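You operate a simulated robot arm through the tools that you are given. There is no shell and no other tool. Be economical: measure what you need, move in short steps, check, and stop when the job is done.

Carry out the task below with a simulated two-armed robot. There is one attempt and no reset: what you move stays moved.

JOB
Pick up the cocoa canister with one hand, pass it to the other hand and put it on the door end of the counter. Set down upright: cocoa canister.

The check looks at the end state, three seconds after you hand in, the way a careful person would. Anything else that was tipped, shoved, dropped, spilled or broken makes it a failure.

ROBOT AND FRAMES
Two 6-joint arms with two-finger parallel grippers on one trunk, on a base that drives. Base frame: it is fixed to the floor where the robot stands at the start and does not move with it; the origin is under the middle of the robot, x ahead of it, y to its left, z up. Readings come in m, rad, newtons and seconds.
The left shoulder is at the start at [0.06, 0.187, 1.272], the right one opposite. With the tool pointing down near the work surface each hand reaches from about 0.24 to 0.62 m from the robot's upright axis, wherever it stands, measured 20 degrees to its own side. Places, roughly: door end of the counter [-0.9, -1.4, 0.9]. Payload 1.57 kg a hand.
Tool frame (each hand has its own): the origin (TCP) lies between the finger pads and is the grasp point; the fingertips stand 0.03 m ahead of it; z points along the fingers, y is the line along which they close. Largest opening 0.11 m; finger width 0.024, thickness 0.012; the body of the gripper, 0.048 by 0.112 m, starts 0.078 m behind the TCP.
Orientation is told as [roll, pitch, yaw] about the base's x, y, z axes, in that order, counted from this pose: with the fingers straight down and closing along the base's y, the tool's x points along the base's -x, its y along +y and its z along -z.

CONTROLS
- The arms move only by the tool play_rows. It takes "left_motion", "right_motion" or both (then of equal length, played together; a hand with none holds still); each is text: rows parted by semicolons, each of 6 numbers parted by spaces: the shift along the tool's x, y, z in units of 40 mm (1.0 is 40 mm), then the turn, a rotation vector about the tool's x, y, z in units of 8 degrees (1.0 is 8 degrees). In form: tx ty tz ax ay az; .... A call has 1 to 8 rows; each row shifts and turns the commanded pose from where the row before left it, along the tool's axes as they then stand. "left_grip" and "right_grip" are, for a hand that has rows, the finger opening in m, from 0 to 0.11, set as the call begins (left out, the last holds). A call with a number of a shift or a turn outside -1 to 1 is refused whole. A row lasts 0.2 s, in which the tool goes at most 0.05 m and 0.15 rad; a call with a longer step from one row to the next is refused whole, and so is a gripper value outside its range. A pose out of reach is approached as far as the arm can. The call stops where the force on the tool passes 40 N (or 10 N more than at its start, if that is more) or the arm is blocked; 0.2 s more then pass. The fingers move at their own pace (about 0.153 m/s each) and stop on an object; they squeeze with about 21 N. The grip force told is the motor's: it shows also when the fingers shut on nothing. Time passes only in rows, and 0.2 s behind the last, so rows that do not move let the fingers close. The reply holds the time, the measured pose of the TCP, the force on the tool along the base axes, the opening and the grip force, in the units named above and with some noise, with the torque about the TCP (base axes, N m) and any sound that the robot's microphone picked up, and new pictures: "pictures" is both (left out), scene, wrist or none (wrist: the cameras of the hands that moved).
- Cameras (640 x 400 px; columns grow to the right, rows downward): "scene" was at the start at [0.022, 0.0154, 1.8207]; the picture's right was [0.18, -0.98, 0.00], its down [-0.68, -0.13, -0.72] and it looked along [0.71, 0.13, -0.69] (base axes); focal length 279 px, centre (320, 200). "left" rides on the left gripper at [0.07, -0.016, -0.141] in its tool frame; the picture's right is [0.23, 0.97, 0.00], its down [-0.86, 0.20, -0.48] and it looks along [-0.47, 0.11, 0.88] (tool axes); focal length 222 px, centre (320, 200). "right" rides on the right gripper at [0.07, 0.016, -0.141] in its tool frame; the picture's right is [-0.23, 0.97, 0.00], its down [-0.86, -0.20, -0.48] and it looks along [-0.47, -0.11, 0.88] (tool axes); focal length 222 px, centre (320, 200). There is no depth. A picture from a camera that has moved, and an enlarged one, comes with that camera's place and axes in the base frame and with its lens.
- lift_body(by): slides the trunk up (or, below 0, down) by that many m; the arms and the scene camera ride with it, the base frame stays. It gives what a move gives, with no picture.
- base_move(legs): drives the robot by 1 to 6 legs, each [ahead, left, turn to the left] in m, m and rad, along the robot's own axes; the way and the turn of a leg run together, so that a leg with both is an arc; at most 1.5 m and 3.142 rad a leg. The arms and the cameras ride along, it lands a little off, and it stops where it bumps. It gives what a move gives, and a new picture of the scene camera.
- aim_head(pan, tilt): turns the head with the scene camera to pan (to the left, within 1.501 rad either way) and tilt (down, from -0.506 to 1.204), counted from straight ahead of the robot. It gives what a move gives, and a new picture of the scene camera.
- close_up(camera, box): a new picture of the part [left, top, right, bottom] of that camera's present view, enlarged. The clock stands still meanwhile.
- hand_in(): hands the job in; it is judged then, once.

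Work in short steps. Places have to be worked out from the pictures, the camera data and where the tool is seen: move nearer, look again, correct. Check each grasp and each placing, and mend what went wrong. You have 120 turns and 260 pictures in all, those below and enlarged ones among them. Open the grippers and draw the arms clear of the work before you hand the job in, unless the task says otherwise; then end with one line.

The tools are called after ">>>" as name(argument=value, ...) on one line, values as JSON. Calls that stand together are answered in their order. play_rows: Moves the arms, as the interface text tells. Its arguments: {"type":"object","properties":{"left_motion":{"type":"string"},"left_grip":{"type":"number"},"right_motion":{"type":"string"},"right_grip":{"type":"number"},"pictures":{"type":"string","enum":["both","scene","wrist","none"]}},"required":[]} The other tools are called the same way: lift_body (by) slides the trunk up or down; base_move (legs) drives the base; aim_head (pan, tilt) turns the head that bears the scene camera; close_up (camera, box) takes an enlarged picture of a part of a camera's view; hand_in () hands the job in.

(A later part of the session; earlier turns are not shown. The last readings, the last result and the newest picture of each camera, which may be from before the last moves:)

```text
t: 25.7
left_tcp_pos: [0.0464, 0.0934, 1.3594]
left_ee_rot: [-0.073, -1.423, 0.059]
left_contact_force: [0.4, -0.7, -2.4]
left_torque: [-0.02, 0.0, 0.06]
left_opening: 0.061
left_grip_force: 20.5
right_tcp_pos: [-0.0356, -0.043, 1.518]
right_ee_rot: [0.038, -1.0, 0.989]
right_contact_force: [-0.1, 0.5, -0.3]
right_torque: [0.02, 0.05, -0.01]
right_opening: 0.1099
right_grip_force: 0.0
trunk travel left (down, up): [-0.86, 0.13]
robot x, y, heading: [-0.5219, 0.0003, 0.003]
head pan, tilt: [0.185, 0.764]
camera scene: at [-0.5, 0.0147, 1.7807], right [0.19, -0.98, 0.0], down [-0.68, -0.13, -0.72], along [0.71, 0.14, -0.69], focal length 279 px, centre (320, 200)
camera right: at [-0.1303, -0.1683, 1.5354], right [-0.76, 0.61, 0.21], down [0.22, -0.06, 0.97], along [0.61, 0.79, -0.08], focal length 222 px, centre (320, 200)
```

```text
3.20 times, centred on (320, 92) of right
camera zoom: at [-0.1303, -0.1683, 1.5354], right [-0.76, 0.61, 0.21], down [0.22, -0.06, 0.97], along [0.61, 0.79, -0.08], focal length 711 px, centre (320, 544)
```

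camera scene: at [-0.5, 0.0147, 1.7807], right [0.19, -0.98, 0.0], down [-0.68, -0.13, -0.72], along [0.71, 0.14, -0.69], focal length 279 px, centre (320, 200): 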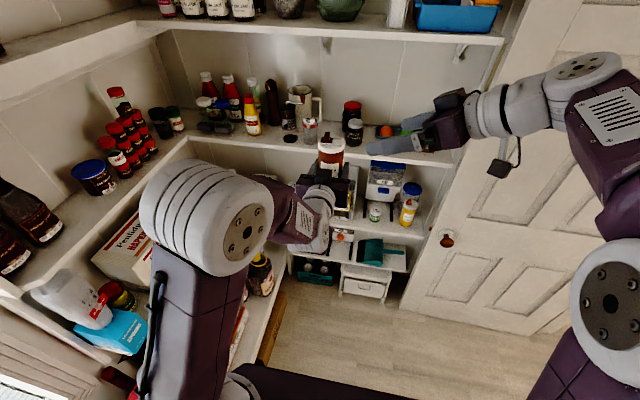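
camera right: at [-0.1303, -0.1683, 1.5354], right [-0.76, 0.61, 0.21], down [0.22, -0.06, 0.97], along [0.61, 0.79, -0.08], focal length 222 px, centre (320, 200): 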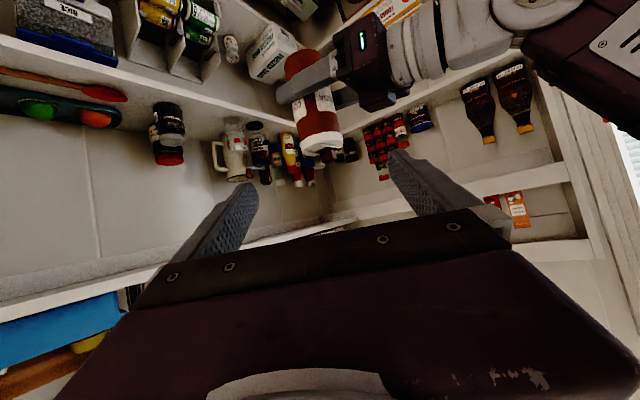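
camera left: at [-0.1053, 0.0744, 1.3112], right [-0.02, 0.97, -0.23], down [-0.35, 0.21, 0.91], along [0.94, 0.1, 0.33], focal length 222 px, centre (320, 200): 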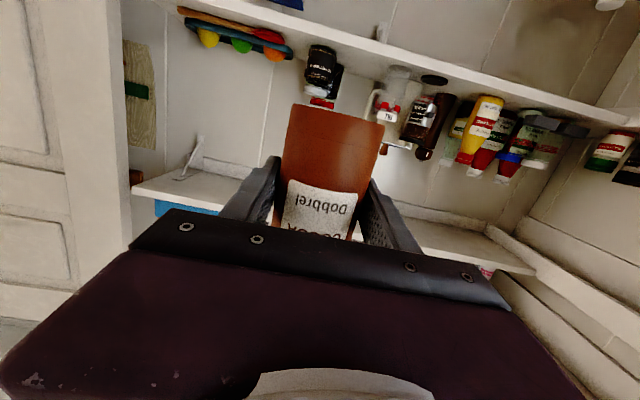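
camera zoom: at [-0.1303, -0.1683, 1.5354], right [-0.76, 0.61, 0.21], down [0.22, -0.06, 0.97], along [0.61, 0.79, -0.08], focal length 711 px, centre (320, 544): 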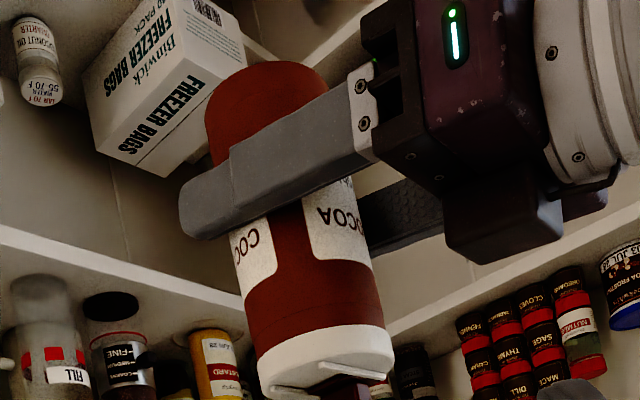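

The aim is centred and the clearance to the left hand is ample. I'll lower the aim 12 mm and approach 100 mm along the fingers.

>>> play_rows(right_motion="0.3 0 0 0 0 0; 0 0 0.85 0 0 0; 0 0 0.85 0 0 0; 0 0 0.8 0 0 0; 0 0 0 0 0 0", pictures="both")

```text
t: 26.9
left_tcp_pos: [0.0476, 0.0919, 1.3589]
left_ee_rot: [-0.074, -1.421, 0.059]
left_contact_force: [0.7, -0.5, -2.7]
left_torque: [-0.01, 0.01, 0.01]
left_opening: 0.061
left_grip_force: 20.6
right_tcp_pos: [0.0051, 0.0218, 1.4542]
right_ee_rot: [0.04, -1.0, 0.989]
right_contact_force: [0.7, -0.3, 0.2]
right_torque: [-0.01, 0.02, -0.01]
right_opening: 0.1098
right_grip_force: 0.1
trunk travel left (down, up): [-0.86, 0.13]
robot x, y, heading: [-0.5234, -0.0034, 0.004]
head pan, tilt: [0.185, 0.764]
camera scene: at [-0.5004, 0.0146, 1.7807], right [0.19, -0.98, 0.0], down [-0.68, -0.13, -0.72], along [0.71, 0.14, -0.69], focal length 279 px, centre (320, 200)
camera right: at [-0.0901, -0.1023, 1.4712], right [-0.76, 0.61, 0.21], down [0.22, -0.06, 0.97], along [0.61, 0.79, -0.08], focal length 222 px, centre (320, 200)
```

scene: 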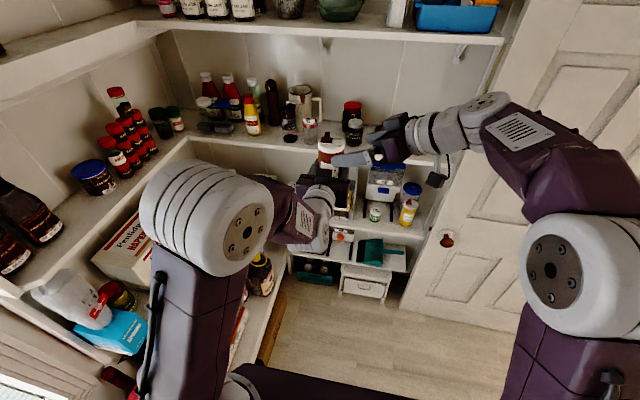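
right: 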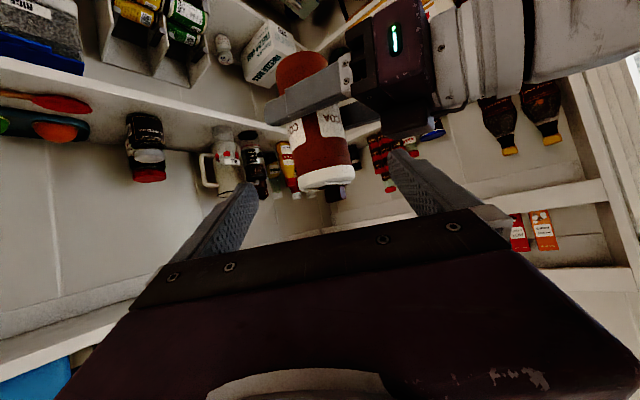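

The target is now just under the lid on the body. I'll enlarge for lateral centring before closing in.

>>> close_up(camera="right", box=[200, 60, 440, 210])

```text
2.67 times, centred on (320, 135) of right
camera zoom: at [-0.0901, -0.1023, 1.4712], right [-0.76, 0.61, 0.21], down [0.22, -0.06, 0.97], along [0.61, 0.79, -0.08], focal length 592 px, centre (320, 373)
```

zoom: 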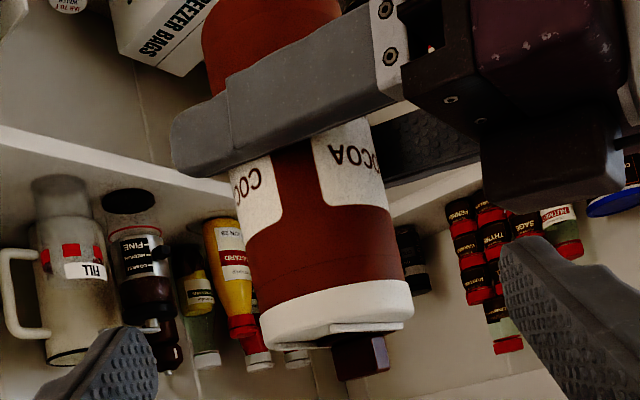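

It's centred between the right fingers to within a few mm. I'll advance the remaining 88 mm.

>>> play_rows(right_motion="0 0 0.6 0 0 0; 0 0 0.6 0 0 0; 0 0 0.5 0 0 0; 0 0 0.5 0 0 0; 0 0 0 0 0 0", pictures="both")

>>> close_up(camera="scene", box=[270, 90, 450, 203])

```text
t: 28.1
left_tcp_pos: [0.0468, 0.0915, 1.3571]
left_ee_rot: [-0.065, -1.419, 0.053]
left_contact_force: [-10.6, 4.1, -26.5]
left_torque: [-0.32, -2.46, -0.29]
left_opening: 0.0606
left_grip_force: 21.2
right_tcp_pos: [0.0432, 0.0884, 1.4071]
right_ee_rot: [0.036, -1.003, 0.989]
right_contact_force: [11.9, -4.4, 25.2]
right_torque: [0.23, 1.81, 0.23]
right_opening: 0.0995
right_grip_force: 0.0
trunk travel left (down, up): [-0.86, 0.13]
robot x, y, heading: [-0.5221, 0.0011, 0.003]
head pan, tilt: [0.185, 0.764]
camera scene: at [-0.4998, 0.0149, 1.7807], right [0.19, -0.98, 0.0], down [-0.68, -0.13, -0.72], along [0.71, 0.14, -0.69], focal length 279 px, centre (320, 200)
camera right: at [-0.0512, -0.0381, 1.4244], right [-0.76, 0.61, 0.21], down [0.22, -0.07, 0.97], along [0.61, 0.79, -0.08], focal length 222 px, centre (320, 200)
```

scene: 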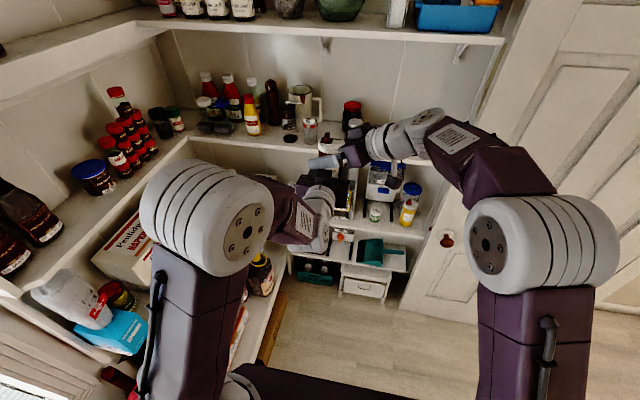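
right: 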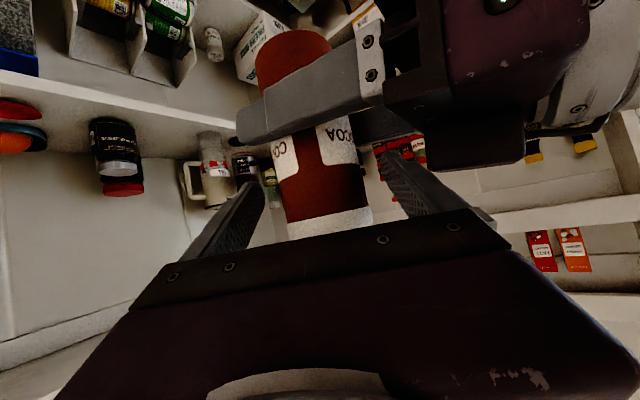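

```text
3.54 times, centred on (360, 146) of scene
camera zoom: at [-0.4998, 0.0149, 1.7807], right [0.19, -0.98, 0.0], down [-0.68, -0.13, -0.72], along [0.71, 0.14, -0.69], focal length 987 px, centre (178, 389)
```

zoom: 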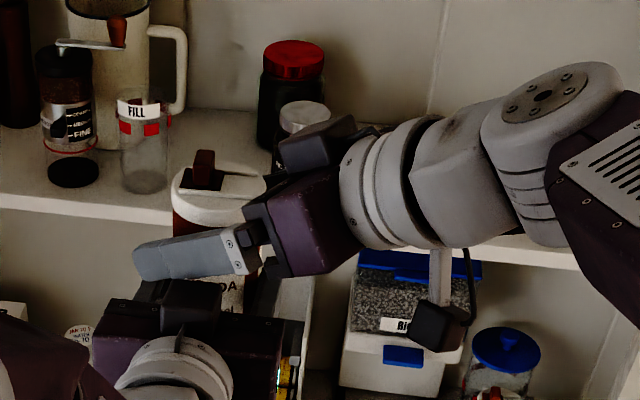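

The right finger is pressing on the block on top of the left gripper (about 27 N). I'll lift the right hand 14 mm to relieve it and narrow the opening.

>>> play_rows(right_motion="-0.35 0 0 0 0 0; 0 0 0 0 0 0", right_grip=0.09, pictures="wrist")

>>> close_up(camera="scene", box=[270, 90, 450, 203])

```text
t: 28.7
left_tcp_pos: [0.0475, 0.0934, 1.3587]
left_ee_rot: [-0.078, -1.424, 0.063]
left_contact_force: [-0.3, -0.4, -1.5]
left_torque: [-0.02, 0.02, -0.04]
left_opening: 0.0612
left_grip_force: 20.9
right_tcp_pos: [0.0471, 0.0942, 1.4176]
right_ee_rot: [0.041, -0.995, 0.99]
right_contact_force: [0.5, 0.5, 0.0]
right_torque: [-0.03, -0.01, -0.02]
right_opening: 0.0901
right_grip_force: 0.1
trunk travel left (down, up): [-0.86, 0.13]
robot x, y, heading: [-0.522, 0.0001, 0.006]
head pan, tilt: [0.185, 0.764]
camera right: at [-0.0477, -0.0319, 1.4349], right [-0.76, 0.61, 0.21], down [0.22, -0.06, 0.97], along [0.61, 0.79, -0.09], focal length 222 px, centre (320, 200)
```

right: 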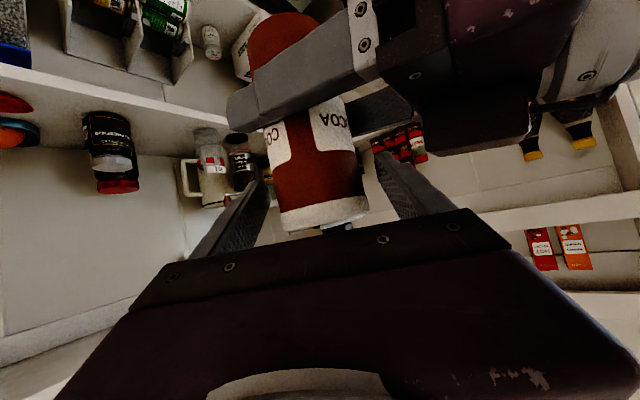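

```text
3.54 times, centred on (360, 146) of scene
camera zoom: at [-0.4997, 0.015, 1.7807], right [0.19, -0.98, 0.0], down [-0.68, -0.13, -0.72], along [0.71, 0.14, -0.69], focal length 987 px, centre (178, 389)
```

zoom: 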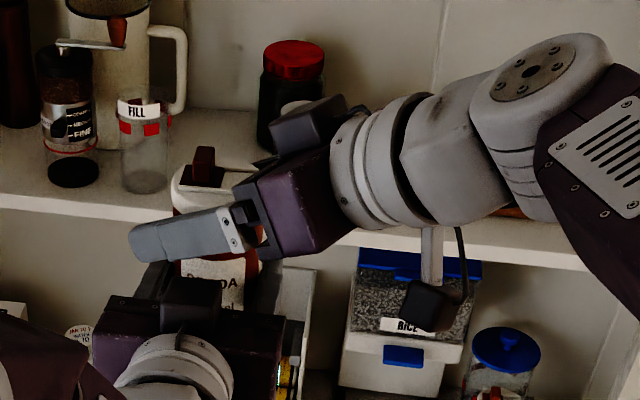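

The contact is gone, and the right TCP now sits on the canister axis just below the lid. I'll close the right fingers.

>>> play_rows(right_motion="0 0 0 0 0 0; 0 0 0 0 0 0; 0 0 0 0 0 0", right_grip=0.0, pictures="wrist")

```text
t: 29.5
left_tcp_pos: [0.0468, 0.092, 1.3591]
left_ee_rot: [-0.072, -1.424, 0.056]
left_contact_force: [7.3, -2.3, 2.8]
left_torque: [0.53, 0.51, 0.01]
left_opening: 0.061
left_grip_force: 21.5
right_tcp_pos: [0.0474, 0.0936, 1.4185]
right_ee_rot: [0.04, -0.999, 0.991]
right_contact_force: [-6.6, 1.5, -2.7]
right_torque: [-0.32, -0.1, 0.0]
right_opening: 0.0614
right_grip_force: 20.6
trunk travel left (down, up): [-0.86, 0.13]
robot x, y, heading: [-0.5253, -0.0017, 0.001]
head pan, tilt: [0.185, 0.764]
camera right: at [-0.0481, -0.0321, 1.4353], right [-0.76, 0.61, 0.21], down [0.22, -0.06, 0.97], along [0.61, 0.79, -0.09], focal length 222 px, centre (320, 200)
```

right: 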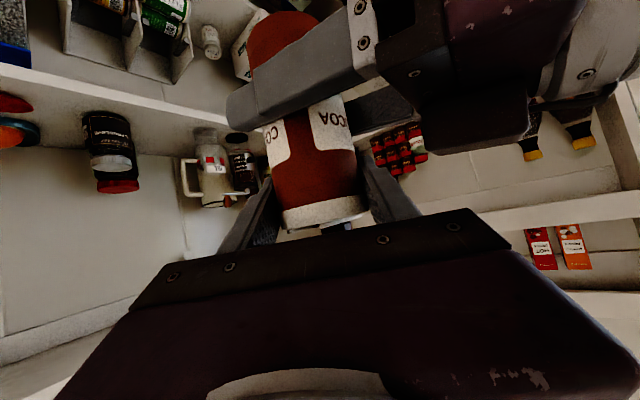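

Both hands hold it. I'll open the left hand and let the load settle.

>>> play_rows(left_motion="0 0 0 0 0 0; 0 0 0 0 0 0; 0 0 0 0 0 0", left_grip=0.085, pictures="wrist")

```text
t: 30.3
left_tcp_pos: [0.0468, 0.0923, 1.3585]
left_ee_rot: [-0.074, -1.424, 0.061]
left_contact_force: [-0.1, 0.3, -0.8]
left_torque: [-0.01, -0.04, -0.02]
left_opening: 0.0849
left_grip_force: 0.1
right_tcp_pos: [0.0466, 0.0921, 1.419]
right_ee_rot: [0.038, -1.001, 0.989]
right_contact_force: [-0.1, 0.9, 0.2]
right_torque: [-0.02, -0.01, -0.03]
right_opening: 0.0615
right_grip_force: 20.8
trunk travel left (down, up): [-0.86, 0.13]
robot x, y, heading: [-0.5271, -0.0007, 0.002]
head pan, tilt: [0.185, 0.764]
camera left: at [-0.103, 0.0751, 1.3104], right [-0.02, 0.97, -0.24], down [-0.34, 0.21, 0.91], along [0.94, 0.1, 0.33], focal length 222 px, centre (320, 200)
```

left: 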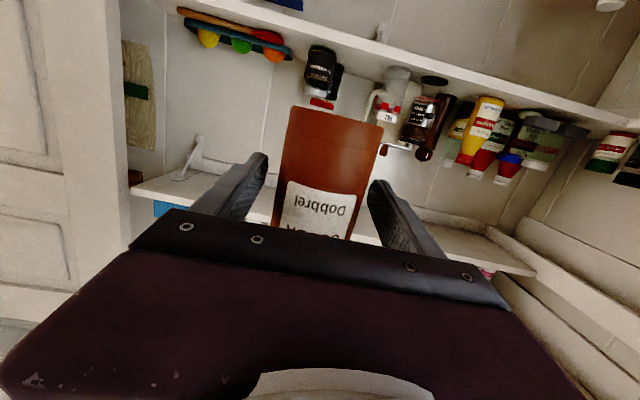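

The right hand holds it alone now. I'll lift the right hand straight up 100 mm so the canister leaves the left fingers.

>>> play_rows(right_motion="-0.7 0 -0.45 0 0 0; -0.7 0 -0.45 0 0 0; -0.7 0 -0.45 0 0 0; 0 0 0 0 0 0", pictures="both")

```text
t: 31.3
left_tcp_pos: [0.0467, 0.0911, 1.3596]
left_ee_rot: [-0.075, -1.423, 0.062]
left_contact_force: [0.0, 0.1, 0.5]
left_torque: [0.0, 0.02, -0.01]
left_opening: 0.0851
left_grip_force: 0.0
right_tcp_pos: [0.05, 0.0929, 1.5183]
right_ee_rot: [0.041, -0.998, 0.99]
right_contact_force: [0.4, -0.1, -1.3]
right_torque: [-0.05, -0.01, 0.01]
right_opening: 0.0612
right_grip_force: 21.1
trunk travel left (down, up): [-0.86, 0.13]
robot x, y, heading: [-0.5229, -0.0013, 0.004]
head pan, tilt: [0.185, 0.764]
camera scene: at [-0.4998, 0.0149, 1.7807], right [0.19, -0.98, 0.0], down [-0.68, -0.13, -0.72], along [0.71, 0.14, -0.69], focal length 279 px, centre (320, 200)
camera right: at [-0.0444, -0.0329, 1.5363], right [-0.76, 0.61, 0.21], down [0.22, -0.06, 0.97], along [0.61, 0.79, -0.09], focal length 222 px, centre (320, 200)
```

scene: 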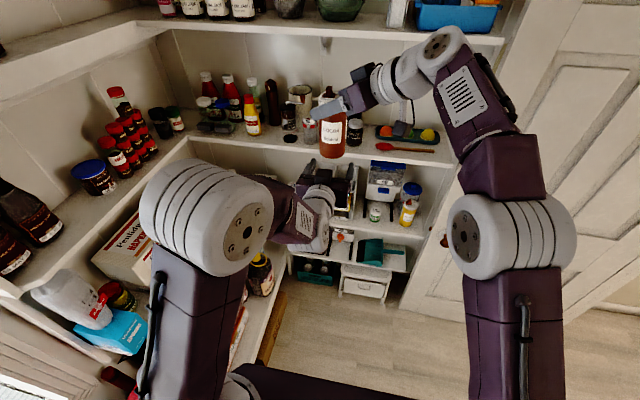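
right: 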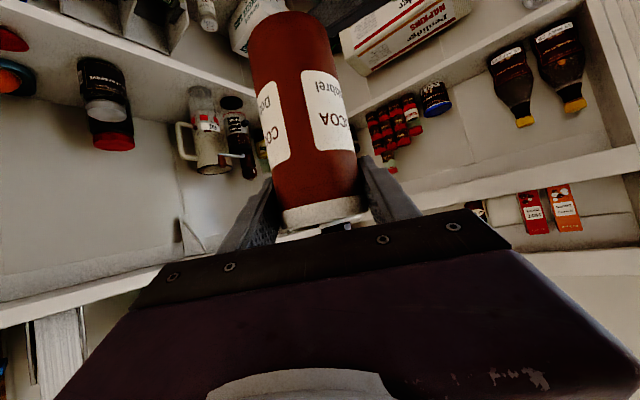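

Handover is done. I'll swing the left arm away and tuck it, tool down.

>>> play_rows(left_motion="0 1 0 0 0 0; 0 1 0 0 0 0; 0 1 0 0 0 0; 0 1 0 0 0 0; 0 0 0 0 1 0; 0 0 0 0 1 0; 0 0 0 0 1 0; 0 0 0 0 1 0", pictures="none")

>>> play_rows(left_motion="0 0 0 0 1 0; 0 0 0 0 1 0; 0 0 0 0 1 0; 0 0 0 0 1 0; 0 0 0 0 1 0; 0 0 0 0 1 0; 0.9 0 0 0 0 0; 0.9 0 0 0 0 0", pictures="none")

>>> aim_head(pan=-1.5, tilt=0.5)

```text
t: 33.1
left_tcp_pos: [0.0496, 0.2392, 1.3581]
left_ee_rot: [-0.065, -0.983, 0.001]
left_contact_force: [-0.1, 0.3, 0.0]
left_torque: [0.0, -0.02, 0.01]
left_opening: 0.0851
left_grip_force: 0.0
left hand out of reach, approached as far as the arm can: row 8
right_tcp_pos: [0.0517, 0.0927, 1.5186]
right_ee_rot: [0.038, -0.998, 0.989]
right_contact_force: [-0.1, 0.6, -2.2]
right_torque: [-0.01, 0.03, -0.02]
right_opening: 0.0615
right_grip_force: 21.1
trunk travel left (down, up): [-0.86, 0.13]
robot x, y, heading: [-0.5256, -0.0032, 0.01]
head pan, tilt: [0.185, 0.764]
```

```text
t: 34.9
left_tcp_pos: [-0.033, 0.257, 1.305]
left_ee_rot: [-0.106, -0.453, -0.051]
left_contact_force: [-0.4, 0.8, 0.3]
left_torque: [0.01, -0.01, -0.02]
left_opening: 0.085
left_grip_force: 0.2
left hand out of reach, approached as far as the arm can: row 1, 4, 5, 6
right_tcp_pos: [0.0482, 0.0923, 1.5195]
right_ee_rot: [0.034, -1.0, 0.992]
right_contact_force: [-0.1, 0.5, -2.7]
right_torque: [-0.04, -0.02, -0.02]
right_opening: 0.0611
right_grip_force: 21.4
trunk travel left (down, up): [-0.86, 0.13]
robot x, y, heading: [-0.5242, 0.0035, 0.004]
head pan, tilt: [0.185, 0.764]
```

```text
t: 36.6
left_tcp_pos: [-0.0303, 0.2551, 1.3049]
left_ee_rot: [-0.106, -0.453, -0.051]
left_contact_force: [0.1, -0.4, -0.7]
left_torque: [-0.01, -0.01, -0.02]
left_opening: 0.085
left_grip_force: 0.1
right_tcp_pos: [0.0503, 0.0925, 1.519]
right_ee_rot: [0.038, -0.999, 0.991]
right_contact_force: [-0.4, -0.3, -1.2]
right_torque: [-0.01, 0.01, -0.02]
right_opening: 0.0612
right_grip_force: 21.1
trunk travel left (down, up): [-0.86, 0.13]
robot x, y, heading: [-0.5238, 0.0006, -0.001]
head pan, tilt: [-1.499, 0.499]
camera scene: at [-0.5737, -0.0912, 1.8038], right [-1.0, -0.08, 0.0], down [-0.04, 0.48, -0.88], along [0.07, -0.88, -0.48], focal length 279 px, centre (320, 200)
```

scene: 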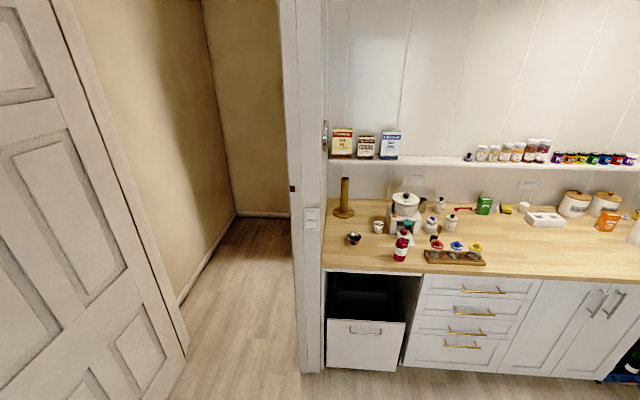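

I can see the counter with its door end on the left. I'll enlarge it to find a free spot.

>>> close_up(camera="scene", box=[300, 160, 540, 310])

```text
2.67 times, centred on (420, 235) of scene
camera zoom: at [-0.5737, -0.0912, 1.8038], right [-1.0, -0.08, 0.0], down [-0.04, 0.48, -0.88], along [0.07, -0.88, -0.48], focal length 744 px, centre (53, 107)
```

zoom: 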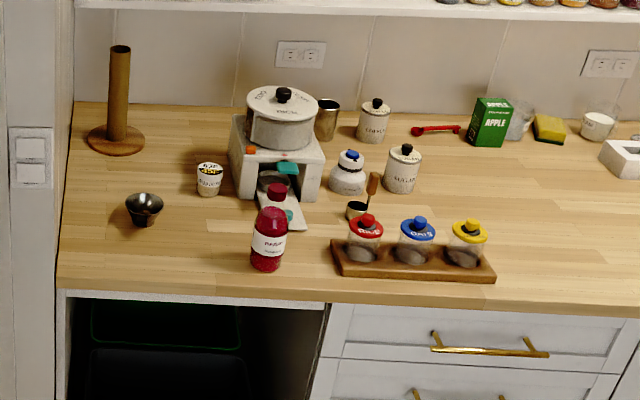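

The free spot I'll use is about (-0.77, -1.25), between the silver cup, the yellow cup and the bottle, with the counter at z≈0.9 and its front edge at y≈-1.08. Before driving I'll tuck the left arm and bring the right hand to y≈-0.07, yawing it back so it points straight ahead.

>>> play_rows(left_motion="0.6 0.2 -0.78 0 0 0; 0.6 0.2 -0.78 0 0 0; 0.6 0.2 -0.78 0 0 0; 0.6 0.2 -0.78 0 0 0; 0 0 0 0 0.8 0; 0 0 0 0 0.8 0; 0 0 0 0 0.8 0; 0 0 0 0 0.8 0", right_motion="0.76 -0.55 -0.5 0 0 0; 0.76 -0.55 -0.5 0 0 0; 0.76 -0.55 -0.5 0 0 0; 0.76 -0.55 -0.5 0 0 0; 0 0 0 0.75 0 0.48; 0 0 0 0.75 0 0.48; 0 0 0 0.75 0 0.48; 0 0 0 0.75 0 0.48", pictures="wrist")

```text
t: 38.4
left_tcp_pos: [-0.1607, 0.2904, 1.2954]
left_ee_rot: [-0.115, -0.246, -0.074]
left_contact_force: [0.1, 0.2, -0.3]
left_torque: [-0.01, 0.01, 0.0]
left_opening: 0.0849
left_grip_force: 0.1
left hand out of reach, approached as far as the arm can: row 4, 5, 6, 7, 8
right_tcp_pos: [0.0523, -0.0668, 1.4577]
right_ee_rot: [0.032, -0.993, 0.497]
right_contact_force: [-0.9, -0.3, -1.3]
right_torque: [0.03, -0.03, 0.0]
right_opening: 0.0612
right_grip_force: 20.7
trunk travel left (down, up): [-0.86, 0.13]
robot x, y, heading: [-0.5213, -0.0016, 0.001]
head pan, tilt: [-1.499, 0.499]
camera right: at [-0.0901, -0.1302, 1.4757], right [-0.38, 0.9, 0.21], down [0.17, -0.15, 0.97], along [0.91, 0.4, -0.09], focal length 222 px, centre (320, 200)
camera left: at [-0.2623, 0.2955, 1.415], right [-0.12, 0.98, -0.16], down [0.74, 0.2, 0.65], along [0.67, -0.04, -0.74], focal length 222 px, centre (320, 200)
```

right: 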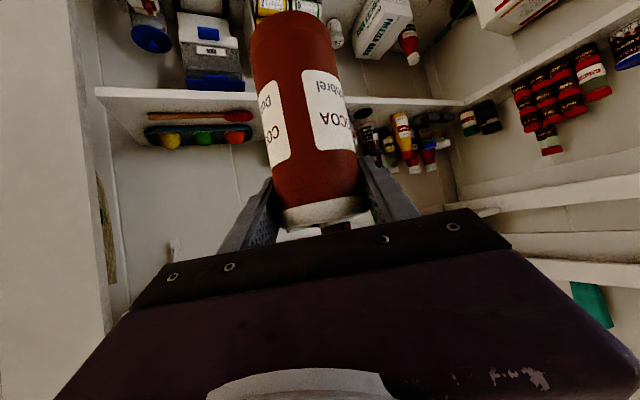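
left: 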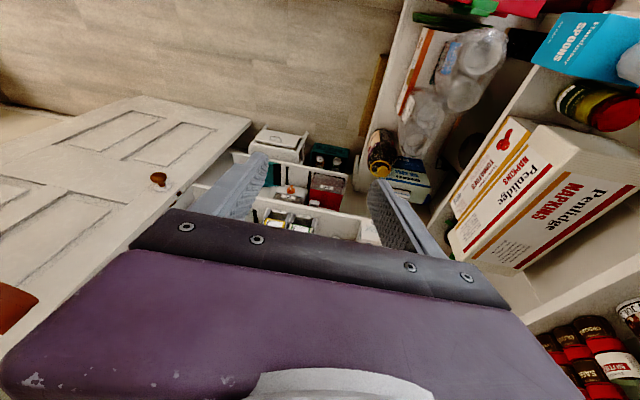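

Both are going as planned. I'll finish the right yaw and raise the left hand.

>>> play_rows(left_motion="0 0 -0.8 0 0 0; 0 0 -0.8 0 0 0; 0 0 -0.8 0 0 0; 0 0 -0.8 0 0 0", right_motion="0 0 0 0.75 0 0.48; 0 0 0 0.75 0 0.48; 0 0 0 0.75 0 0.48; 0 0 0 0.6 0 0.4", pictures="none")

>>> aim_head(pan=-0.2, tilt=0.7)

```text
t: 39.4
left_tcp_pos: [-0.1823, 0.2789, 1.2979]
left_ee_rot: [-0.113, -0.248, -0.072]
left_contact_force: [-0.4, 0.1, 0.0]
left_torque: [0.02, 0.01, 0.0]
left_opening: 0.0852
left_grip_force: 0.1
left hand out of reach, approached as far as the arm can: row 1, 2, 3, 4
right_tcp_pos: [0.0536, -0.065, 1.4573]
right_ee_rot: [0.02, -0.985, 0.035]
right_contact_force: [-0.8, 0.5, -1.6]
right_torque: [-0.02, 0.0, -0.01]
right_opening: 0.0612
right_grip_force: 20.7
trunk travel left (down, up): [-0.86, 0.13]
robot x, y, heading: [-0.5194, -0.0014, 0.009]
head pan, tilt: [-1.499, 0.499]
```

```text
t: 40.9
left_tcp_pos: [-0.1819, 0.2783, 1.2983]
left_ee_rot: [-0.114, -0.248, -0.074]
left_contact_force: [0.7, 0.2, -0.1]
left_torque: [0.01, -0.02, 0.0]
left_opening: 0.085
left_grip_force: 0.0
right_tcp_pos: [0.0543, -0.066, 1.458]
right_ee_rot: [0.023, -0.983, 0.032]
right_contact_force: [0.1, 0.1, -1.5]
right_torque: [-0.02, -0.02, 0.0]
right_opening: 0.0612
right_grip_force: 21.0
trunk travel left (down, up): [-0.86, 0.13]
robot x, y, heading: [-0.5251, -0.0003, 0.008]
head pan, tilt: [-0.201, 0.7]
camera scene: at [-0.4976, -0.0174, 1.7861], right [-0.2, -0.98, 0.0], down [-0.63, 0.13, -0.76], along [0.75, -0.15, -0.64], focal length 279 px, centre (320, 200)
```

scene: 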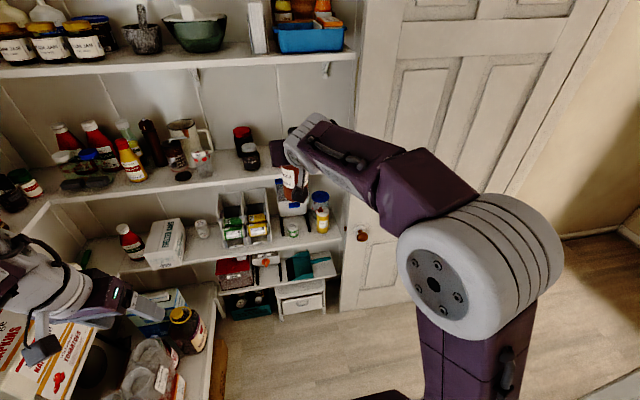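

The right hand is ready. The left hand is stuck near a limit, so I'll try moving it forward and up while levelling its pitch to get a better tuck.

>>> play_rows(left_motion="-0.8 0 -0.6 0 0 0; -0.8 0 -0.6 0 0 0; -0.4 0 -0.8 0 0.5 0; -0.4 0 -0.8 0 0.5 0; 0 0 -0.8 0 0.5 0; 0 0 -0.8 0 0.5 0; 0 0 -0.5 0 0.5 0; 0 0 -0.5 0 0.5 0", pictures="none")

```text
t: 42.7
left_tcp_pos: [-0.1551, 0.2706, 1.2815]
left_ee_rot: [-0.147, -0.203, -0.076]
left_contact_force: [-0.1, 0.3, 0.6]
left_torque: [0.0, 0.0, 0.0]
left_opening: 0.0851
left_grip_force: 0.0
left hand out of reach, approached as far as the arm can: row 1, 2, 3, 4, 5, 6, 7, 8
right_tcp_pos: [0.0538, -0.0662, 1.4572]
right_ee_rot: [0.022, -0.981, 0.033]
right_contact_force: [-0.7, 0.6, -1.5]
right_torque: [0.0, 0.01, 0.01]
right_opening: 0.0611
right_grip_force: 20.9
trunk travel left (down, up): [-0.86, 0.13]
robot x, y, heading: [-0.5232, 0.0008, 0.003]
head pan, tilt: [-0.201, 0.7]
```

It's still limited. I'll look at the left arm's shape to understand why.

>>> aim_head(pan=0.6, tilt=0.9)

```text
t: 43.8
left_tcp_pos: [-0.1536, 0.2695, 1.2825]
left_ee_rot: [-0.148, -0.206, -0.079]
left_contact_force: [-0.6, -0.1, -0.4]
left_torque: [-0.05, 0.0, 0.0]
left_opening: 0.085
left_grip_force: 0.1
right_tcp_pos: [0.0527, -0.0658, 1.4575]
right_ee_rot: [0.022, -0.983, 0.034]
right_contact_force: [0.6, 0.5, -1.8]
right_torque: [-0.03, -0.01, 0.02]
right_opening: 0.0614
right_grip_force: 20.6
trunk travel left (down, up): [-0.86, 0.13]
robot x, y, heading: [-0.5241, -0.001, 0.003]
head pan, tilt: [0.6, 0.901]
camera scene: at [-0.5186, 0.0422, 1.77], right [0.57, -0.82, 0.0], down [-0.65, -0.45, -0.62], along [0.51, 0.35, -0.78], focal length 279 px, centre (320, 200)
```

scene: 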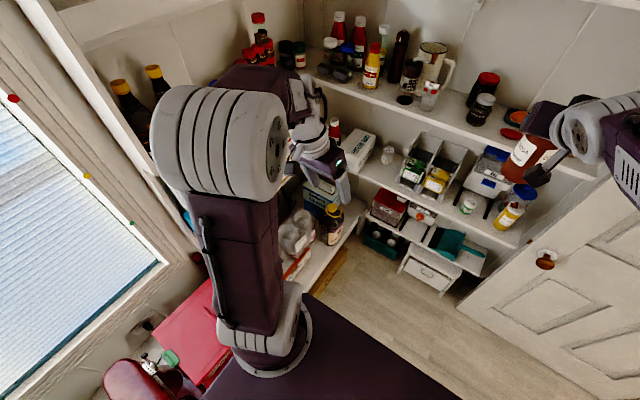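

The left arm is folded with its elbow up; that's fine for now, and I'll swing it aside once there's open space. I'll turn the base to face the counter.

>>> base_move(legs=[[0, 0, -0.785], [0, 0, -0.785]])

>>> aim_head(pan=0.0, tilt=0.6)

```text
t: 48.3
left_tcp_pos: [-0.2481, -0.3667, 1.2809]
left_ee_rot: [-0.148, -0.205, -1.644]
left_contact_force: [-0.4, -0.5, 0.5]
left_torque: [0.02, 0.04, -0.02]
left_opening: 0.0849
left_grip_force: 0.1
right_tcp_pos: [-0.5839, -0.5786, 1.457]
right_ee_rot: [0.02, -0.983, -1.532]
right_contact_force: [-0.4, -0.7, -0.6]
right_torque: [-0.03, 0.01, 0.03]
right_opening: 0.0614
right_grip_force: 21.1
trunk travel left (down, up): [-0.86, 0.13]
robot x, y, heading: [-0.5219, -0.002, -1.56]
head pan, tilt: [0.6, 0.901]
camera scene: at [-0.478, -0.0026, 1.7699], right [-0.82, -0.57, 0.0], down [-0.45, 0.64, -0.62], along [0.36, -0.51, -0.78], focal length 279 px, centre (320, 200)
```

scene: 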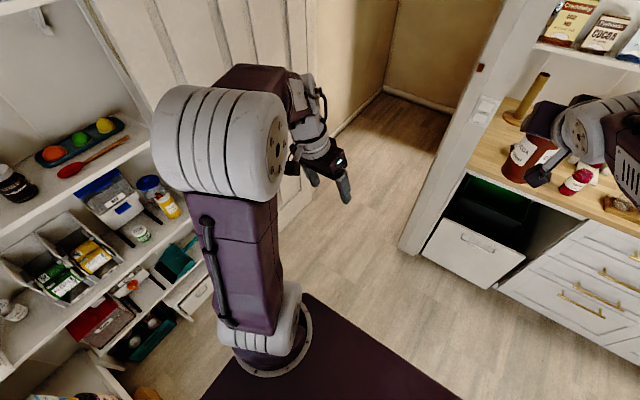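

```text
t: 49.3
left_tcp_pos: [-0.2492, -0.3669, 1.2814]
left_ee_rot: [-0.15, -0.205, -1.645]
left_contact_force: [-0.3, 0.0, 0.5]
left_torque: [-0.02, -0.01, -0.03]
left_opening: 0.0847
left_grip_force: 0.0
right_tcp_pos: [-0.5838, -0.5749, 1.4575]
right_ee_rot: [0.022, -0.984, -1.531]
right_contact_force: [-0.2, 0.4, -2.5]
right_torque: [0.05, 0.01, 0.01]
right_opening: 0.0611
right_grip_force: 20.7
trunk travel left (down, up): [-0.86, 0.13]
robot x, y, heading: [-0.5213, 0.0005, -1.56]
head pan, tilt: [0.0, 0.6]
camera scene: at [-0.5208, -0.0291, 1.7947], right [-1.0, -0.01, 0.0], down [-0.01, 0.57, -0.82], along [0.01, -0.82, -0.57], focal length 279 px, centre (320, 200)
```

scene: 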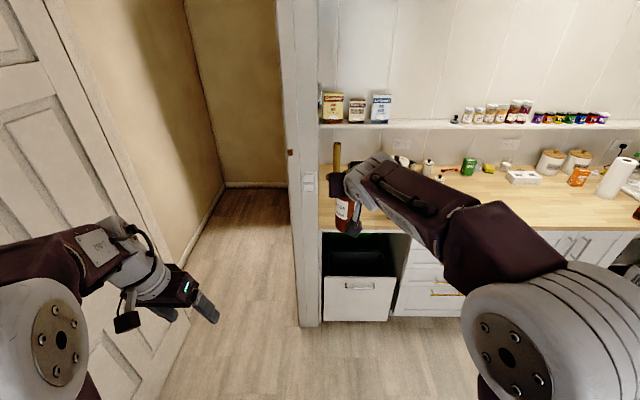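

Facing the counter now. I'll swing the left arm outward in an arc about its shoulder so it won't reach toward the wall post.

>>> play_rows(left_motion="0.25 1 0 -0.19 0 -0.92; 0.25 1 0 -0.19 0 -0.92; 0.25 1 0 -0.19 0 -0.92; 0.25 1 0 -0.19 0 -0.92; 0.25 1 0 -0.19 0 -0.92; 0.25 1 0 -0.19 0 -0.92; 0.25 1 0 -0.19 0 -0.92; 0.25 1 0 -0.19 0 -0.92", pictures="scene")

```text
t: 51.1
left_tcp_pos: [-0.0242, -0.1617, 1.1425]
left_ee_rot: [-0.107, -0.107, -0.612]
left_contact_force: [0.7, 0.2, -1.1]
left_torque: [-0.01, 0.0, -0.01]
left_opening: 0.085
left_grip_force: 0.1
left hand out of reach, approached as far as the arm can: row 2, 3, 4, 5, 6, 7, 8
right_tcp_pos: [-0.5823, -0.5753, 1.459]
right_ee_rot: [0.023, -0.984, -1.531]
right_contact_force: [-0.8, 1.1, -2.0]
right_torque: [0.02, -0.01, 0.0]
right_opening: 0.0612
right_grip_force: 21.2
trunk travel left (down, up): [-0.86, 0.13]
robot x, y, heading: [-0.5227, 0.0003, -1.554]
head pan, tilt: [0.0, 0.6]
camera scene: at [-0.5196, -0.0274, 1.7948], right [-1.0, -0.01, 0.0], down [-0.01, 0.56, -0.83], along [0.01, -0.83, -0.56], focal length 279 px, centre (320, 200)
```

scene: 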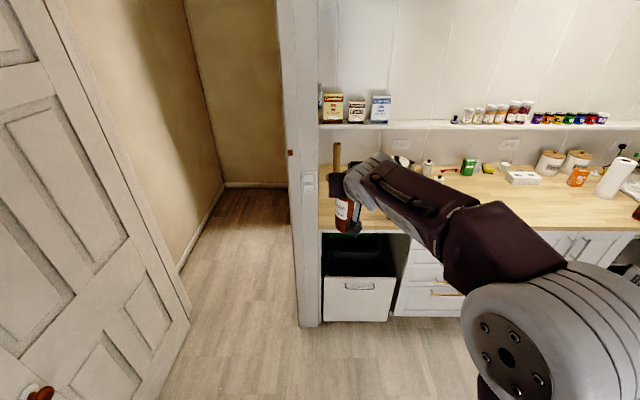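

The left arm is clear. I'll drive to a staging point short of the counter, with the canister still high.

>>> base_move(legs=[[0.42, -0.18, -0.01]])

>>> aim_head(pan=0.0, tilt=0.85)

```text
t: 53.9
left_tcp_pos: [-0.208, -0.5872, 1.1434]
left_ee_rot: [-0.109, -0.108, -0.626]
left_contact_force: [-0.7, 0.0, 0.7]
left_torque: [-0.01, -0.02, -0.01]
left_opening: 0.085
left_grip_force: 0.0
right_tcp_pos: [-0.7727, -0.9917, 1.4574]
right_ee_rot: [0.022, -0.984, -1.546]
right_contact_force: [0.1, 0.1, -1.2]
right_torque: [-0.01, -0.01, -0.02]
right_opening: 0.0609
right_grip_force: 21.0
trunk travel left (down, up): [-0.86, 0.13]
robot x, y, heading: [-0.7038, -0.4135, -1.576]
head pan, tilt: [0.0, 0.6]
camera scene: at [-0.7015, -0.445, 1.7948], right [-1.0, 0.0, 0.0], down [0.0, 0.56, -0.83], along [0.0, -0.83, -0.56], focal length 279 px, centre (320, 200)
```

scene: 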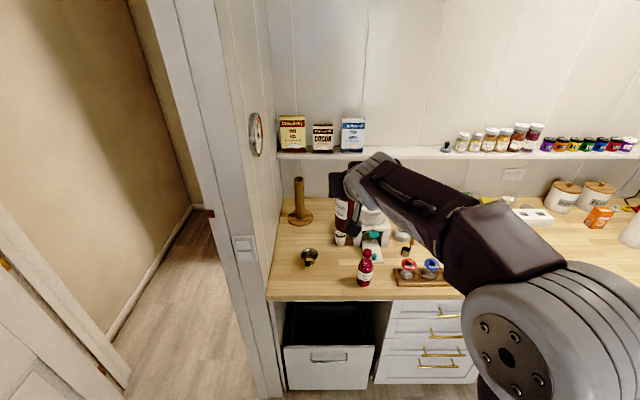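

```text
t: 54.6
left_tcp_pos: [-0.2095, -0.5896, 1.1433]
left_ee_rot: [-0.108, -0.107, -0.626]
left_contact_force: [-0.9, 0.7, -0.6]
left_torque: [0.04, 0.03, 0.0]
left_opening: 0.085
left_grip_force: 0.1
right_tcp_pos: [-0.774, -0.993, 1.4556]
right_ee_rot: [0.022, -0.983, -1.547]
right_contact_force: [-0.5, 0.1, -0.6]
right_torque: [-0.02, -0.04, 0.02]
right_opening: 0.0614
right_grip_force: 21.0
trunk travel left (down, up): [-0.86, 0.13]
robot x, y, heading: [-0.7029, -0.4175, -1.579]
head pan, tilt: [0.0, 0.85]
camera scene: at [-0.7028, -0.4377, 1.7739], right [-1.0, 0.0, 0.0], down [0.0, 0.75, -0.66], along [0.0, -0.66, -0.75], focal length 279 px, centre (320, 200)
```

scene: 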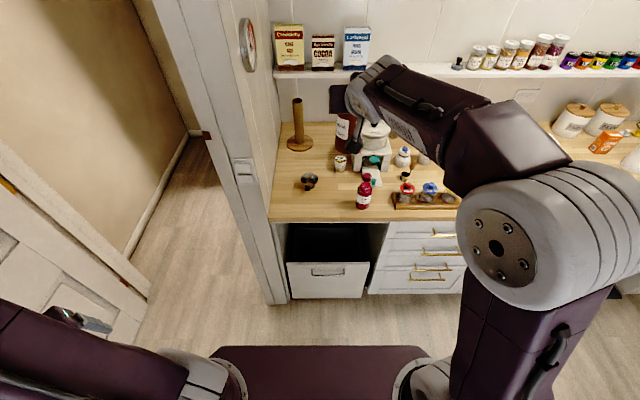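

I'll enlarge the door end from here to fix the item positions.

>>> close_up(camera="scene", box=[260, 110, 420, 230])

```text
3.33 times, centred on (340, 170) of scene
camera zoom: at [-0.7028, -0.4377, 1.7739], right [-1.0, 0.0, 0.0], down [0.0, 0.75, -0.66], along [0.0, -0.66, -0.75], focal length 930 px, centre (253, 300)
```

zoom: 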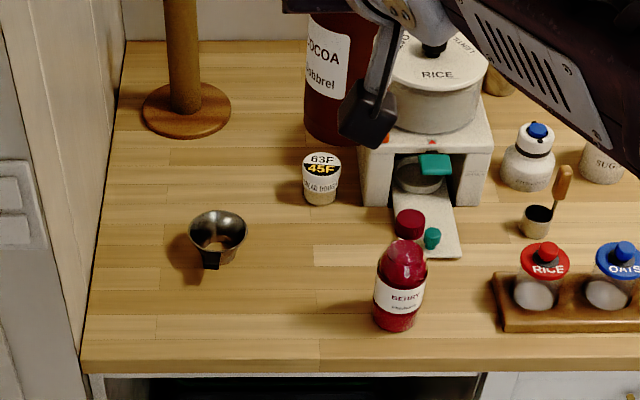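

I'll set the target at (-0.765, -1.262), which is empty with at least 4 cm of clearance to the cup, bottle and yellow pot. I'll lower the trunk 0.20 m (canister base at about 1.14, above the bottle), then drive forward.

>>> lift_body(by=-0.2)

>>> base_move(legs=[[0.15, 0.008, 0.0]])

```text
t: 56.8
left_tcp_pos: [-0.2091, -0.5896, 0.9436]
left_ee_rot: [-0.106, -0.107, -0.626]
left_contact_force: [0.6, 0.0, 0.5]
left_torque: [0.01, 0.03, 0.01]
left_opening: 0.0845
left_grip_force: 0.0
right_tcp_pos: [-0.774, -0.9935, 1.2559]
right_ee_rot: [0.022, -0.982, -1.546]
right_contact_force: [-0.8, -0.2, -1.7]
right_torque: [-0.03, 0.0, 0.02]
right_opening: 0.061
right_grip_force: 20.7
trunk travel left (down, up): [-0.66, 0.33]
robot x, y, heading: [-0.7064, -0.4152, -1.579]
head pan, tilt: [0.0, 0.85]
```

```text
t: 58.2
left_tcp_pos: [-0.2012, -0.7382, 0.944]
left_ee_rot: [-0.106, -0.108, -0.626]
left_contact_force: [-0.4, 0.0, 0.4]
left_torque: [0.0, 0.0, 0.0]
left_opening: 0.085
left_grip_force: 0.1
right_tcp_pos: [-0.7656, -1.1426, 1.2588]
right_ee_rot: [0.023, -0.983, -1.545]
right_contact_force: [0.0, -0.2, -2.1]
right_torque: [0.01, 0.02, -0.01]
right_opening: 0.061
right_grip_force: 20.5
trunk travel left (down, up): [-0.66, 0.33]
robot x, y, heading: [-0.6975, -0.5656, -1.57]
head pan, tilt: [0.0, 0.85]
camera scene: at [-0.6954, -0.5855, 1.5739], right [-1.0, 0.0, 0.0], down [0.0, 0.75, -0.66], along [0.0, -0.66, -0.75], focal length 279 px, centre (320, 200)
```

scene: 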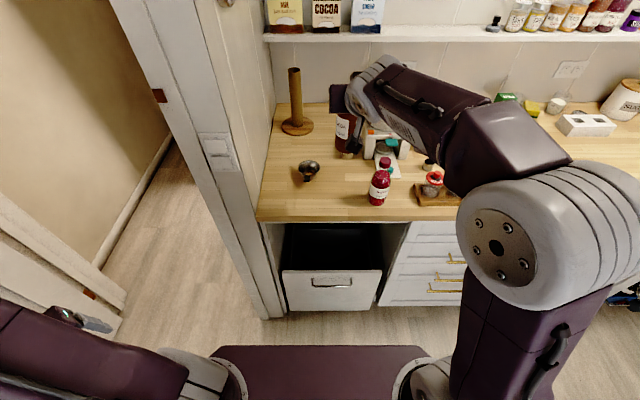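

On course. I'll drive the remaining 0.12 m.

>>> base_move(legs=[[0.12, 0.0, 0.0]])

>>> close_up(camera="scene", box=[240, 60, 480, 240])

>>> close_up(camera="right", box=[0, 0, 640, 400])

```text
t: 59.4
left_tcp_pos: [-0.2026, -0.8594, 0.944]
left_ee_rot: [-0.108, -0.109, -0.629]
left_contact_force: [-0.1, 0.1, 0.6]
left_torque: [0.0, 0.01, 0.01]
left_opening: 0.085
left_grip_force: 0.0
right_tcp_pos: [-0.767, -1.2635, 1.2577]
right_ee_rot: [0.021, -0.984, -1.546]
right_contact_force: [-1.0, 0.9, -2.2]
right_torque: [0.02, -0.02, -0.01]
right_opening: 0.061
right_grip_force: 21.2
trunk travel left (down, up): [-0.66, 0.33]
robot x, y, heading: [-0.6957, -0.6906, -1.573]
head pan, tilt: [0.0, 0.85]
camera scene: at [-0.6958, -0.7062, 1.5738], right [-1.0, 0.01, 0.0], down [0.0, 0.75, -0.66], along [0.0, -0.66, -0.75], focal length 279 px, centre (320, 200)
```

scene: 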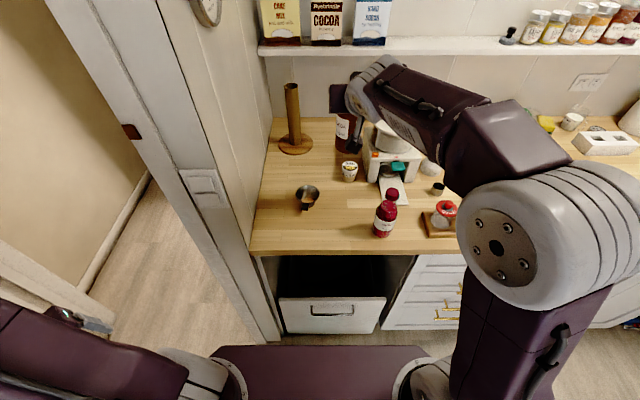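

```text
2.22 times, centred on (360, 150) of scene
camera zoom: at [-0.6958, -0.7062, 1.5738], right [-1.0, 0.01, 0.0], down [0.0, 0.75, -0.66], along [0.0, -0.66, -0.75], focal length 620 px, centre (231, 311)
```

zoom: 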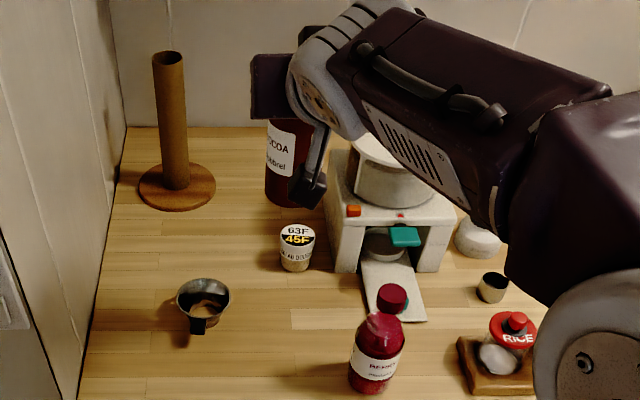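

```text
1.00 times, centred on (320, 200) of right (not enlarged: the box is as wide or as high as the picture)
camera zoom: at [-0.758, -1.1062, 1.2772], right [0.98, -0.09, 0.2], down [-0.21, -0.08, 0.97], along [-0.07, -0.99, -0.1], focal length 222 px, centre (320, 200)
```

zoom: 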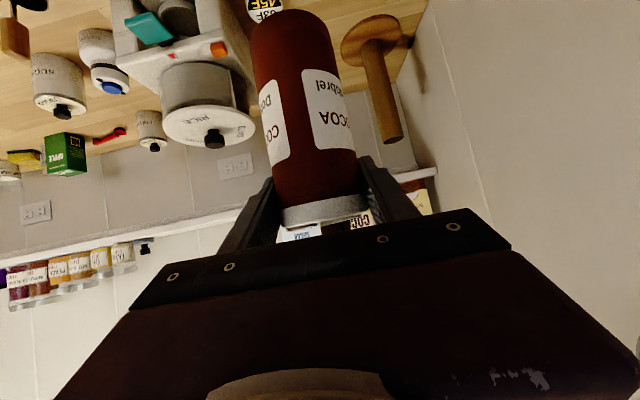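

The position is right: canister at about (-0.767, -1.267), upright, with clear space around it. I'll lower the trunk 0.20 m, leaving about 4 cm.

>>> lift_body(by=-0.2)

>>> close_up(camera="scene", box=[200, 20, 520, 240])

>>> close_up(camera="right", box=[160, 0, 480, 200])

```text
t: 61.6
left_tcp_pos: [-0.2028, -0.8588, 0.7438]
left_ee_rot: [-0.108, -0.109, -0.628]
left_contact_force: [0.1, -0.8, -0.1]
left_torque: [-0.02, 0.0, -0.03]
left_opening: 0.0854
left_grip_force: 0.0
right_tcp_pos: [-0.7681, -1.2629, 1.0563]
right_ee_rot: [0.023, -0.985, -1.546]
right_contact_force: [-1.1, -0.7, -1.3]
right_torque: [-0.01, 0.0, 0.05]
right_opening: 0.0611
right_grip_force: 20.8
trunk travel left (down, up): [-0.46, 0.53]
robot x, y, heading: [-0.6964, -0.6865, -1.577]
head pan, tilt: [0.0, 0.85]
```

```text
1.82 times, centred on (360, 130) of scene
camera zoom: at [-0.6959, -0.7067, 1.3739], right [-1.0, 0.01, 0.0], down [0.0, 0.75, -0.66], along [0.0, -0.66, -0.75], focal length 507 px, centre (247, 327)
```

zoom: 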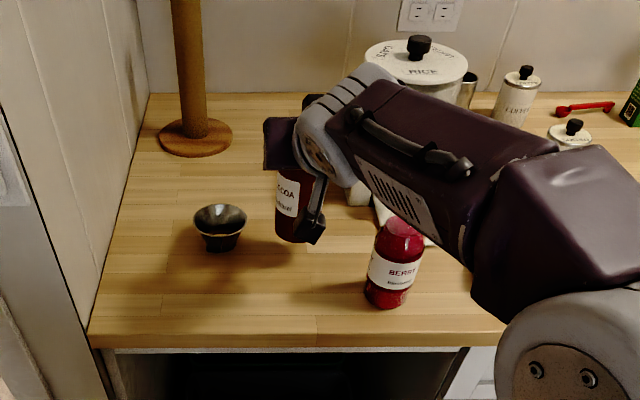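

```text
2.00 times, centred on (320, 100) of right
camera zoom: at [-0.7581, -1.1066, 1.0771], right [0.98, -0.09, 0.2], down [-0.21, -0.08, 0.97], along [-0.07, -0.99, -0.1], focal length 444 px, centre (320, 400)
```

zoom: 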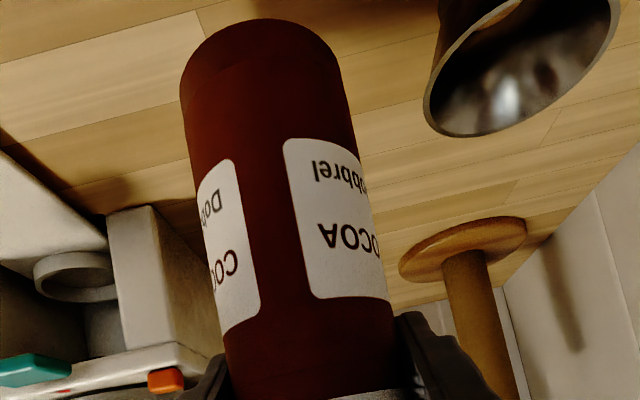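

The hand is clear of all items. I'll lower another 25 mm with the trunk, then in small arm steps, watching the force.

>>> lift_body(by=-0.025)

>>> play_rows(right_motion="0.08 0 0.055 0 0 0; 0.08 0 0.055 0 0 0; 0 0 0 0 0 0", pictures="none")

>>> close_up(camera="scene", box=[280, 80, 440, 190])

```text
t: 62.3
left_tcp_pos: [-0.2015, -0.8599, 0.7182]
left_ee_rot: [-0.106, -0.108, -0.628]
left_contact_force: [0.5, 0.8, 0.6]
left_torque: [-0.02, 0.0, 0.01]
left_opening: 0.0852
left_grip_force: 0.1
right_tcp_pos: [-0.7694, -1.2633, 1.0323]
right_ee_rot: [0.023, -0.984, -1.548]
right_contact_force: [-0.3, 0.6, -1.5]
right_torque: [0.0, 0.01, 0.01]
right_opening: 0.0613
right_grip_force: 20.7
trunk travel left (down, up): [-0.435, 0.555]
robot x, y, heading: [-0.695, -0.6881, -1.57]
head pan, tilt: [0.0, 0.85]
```

```text
t: 63.1
left_tcp_pos: [-0.2021, -0.8586, 0.7194]
left_ee_rot: [-0.106, -0.107, -0.629]
left_contact_force: [0.9, -1.1, -0.7]
left_torque: [-0.02, 0.0, -0.04]
left_opening: 0.085
left_grip_force: 0.1
right_tcp_pos: [-0.7664, -1.2629, 1.0245]
right_ee_rot: [0.023, -0.983, -1.549]
right_contact_force: [-0.1, 0.4, -2.0]
right_torque: [0.02, -0.04, 0.01]
right_opening: 0.0612
right_grip_force: 20.9
trunk travel left (down, up): [-0.435, 0.555]
robot x, y, heading: [-0.6988, -0.6868, -1.578]
head pan, tilt: [0.0, 0.85]
```

```text
3.64 times, centred on (360, 135) of scene
camera zoom: at [-0.6958, -0.7068, 1.3488], right [-1.0, 0.01, 0.0], down [0.0, 0.75, -0.66], along [0.0, -0.66, -0.75], focal length 1014 px, centre (174, 436)
```

zoom: 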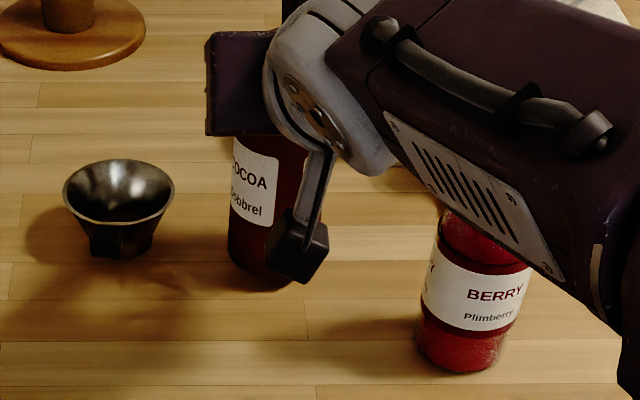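

No contact yet and about 10 mm estimated to go. I'll keep going down in 4 mm steps.

>>> play_rows(right_motion="0.08 0 0.055 0 0 0; 0.08 0 0.055 0 0 0; 0 0 0 0 0 0", pictures="none")

```text
t: 63.9
left_tcp_pos: [-0.2021, -0.8596, 0.719]
left_ee_rot: [-0.107, -0.108, -0.628]
left_contact_force: [0.0, 0.6, 0.2]
left_torque: [-0.01, -0.04, 0.0]
left_opening: 0.0851
left_grip_force: 0.1
right_tcp_pos: [-0.7676, -1.2631, 1.0171]
right_ee_rot: [0.023, -0.982, -1.55]
right_contact_force: [0.9, -0.3, -1.6]
right_torque: [-0.02, 0.02, 0.01]
right_opening: 0.061
right_grip_force: 20.6
trunk travel left (down, up): [-0.435, 0.555]
robot x, y, heading: [-0.6987, -0.6882, -1.575]
head pan, tilt: [0.0, 0.85]
```

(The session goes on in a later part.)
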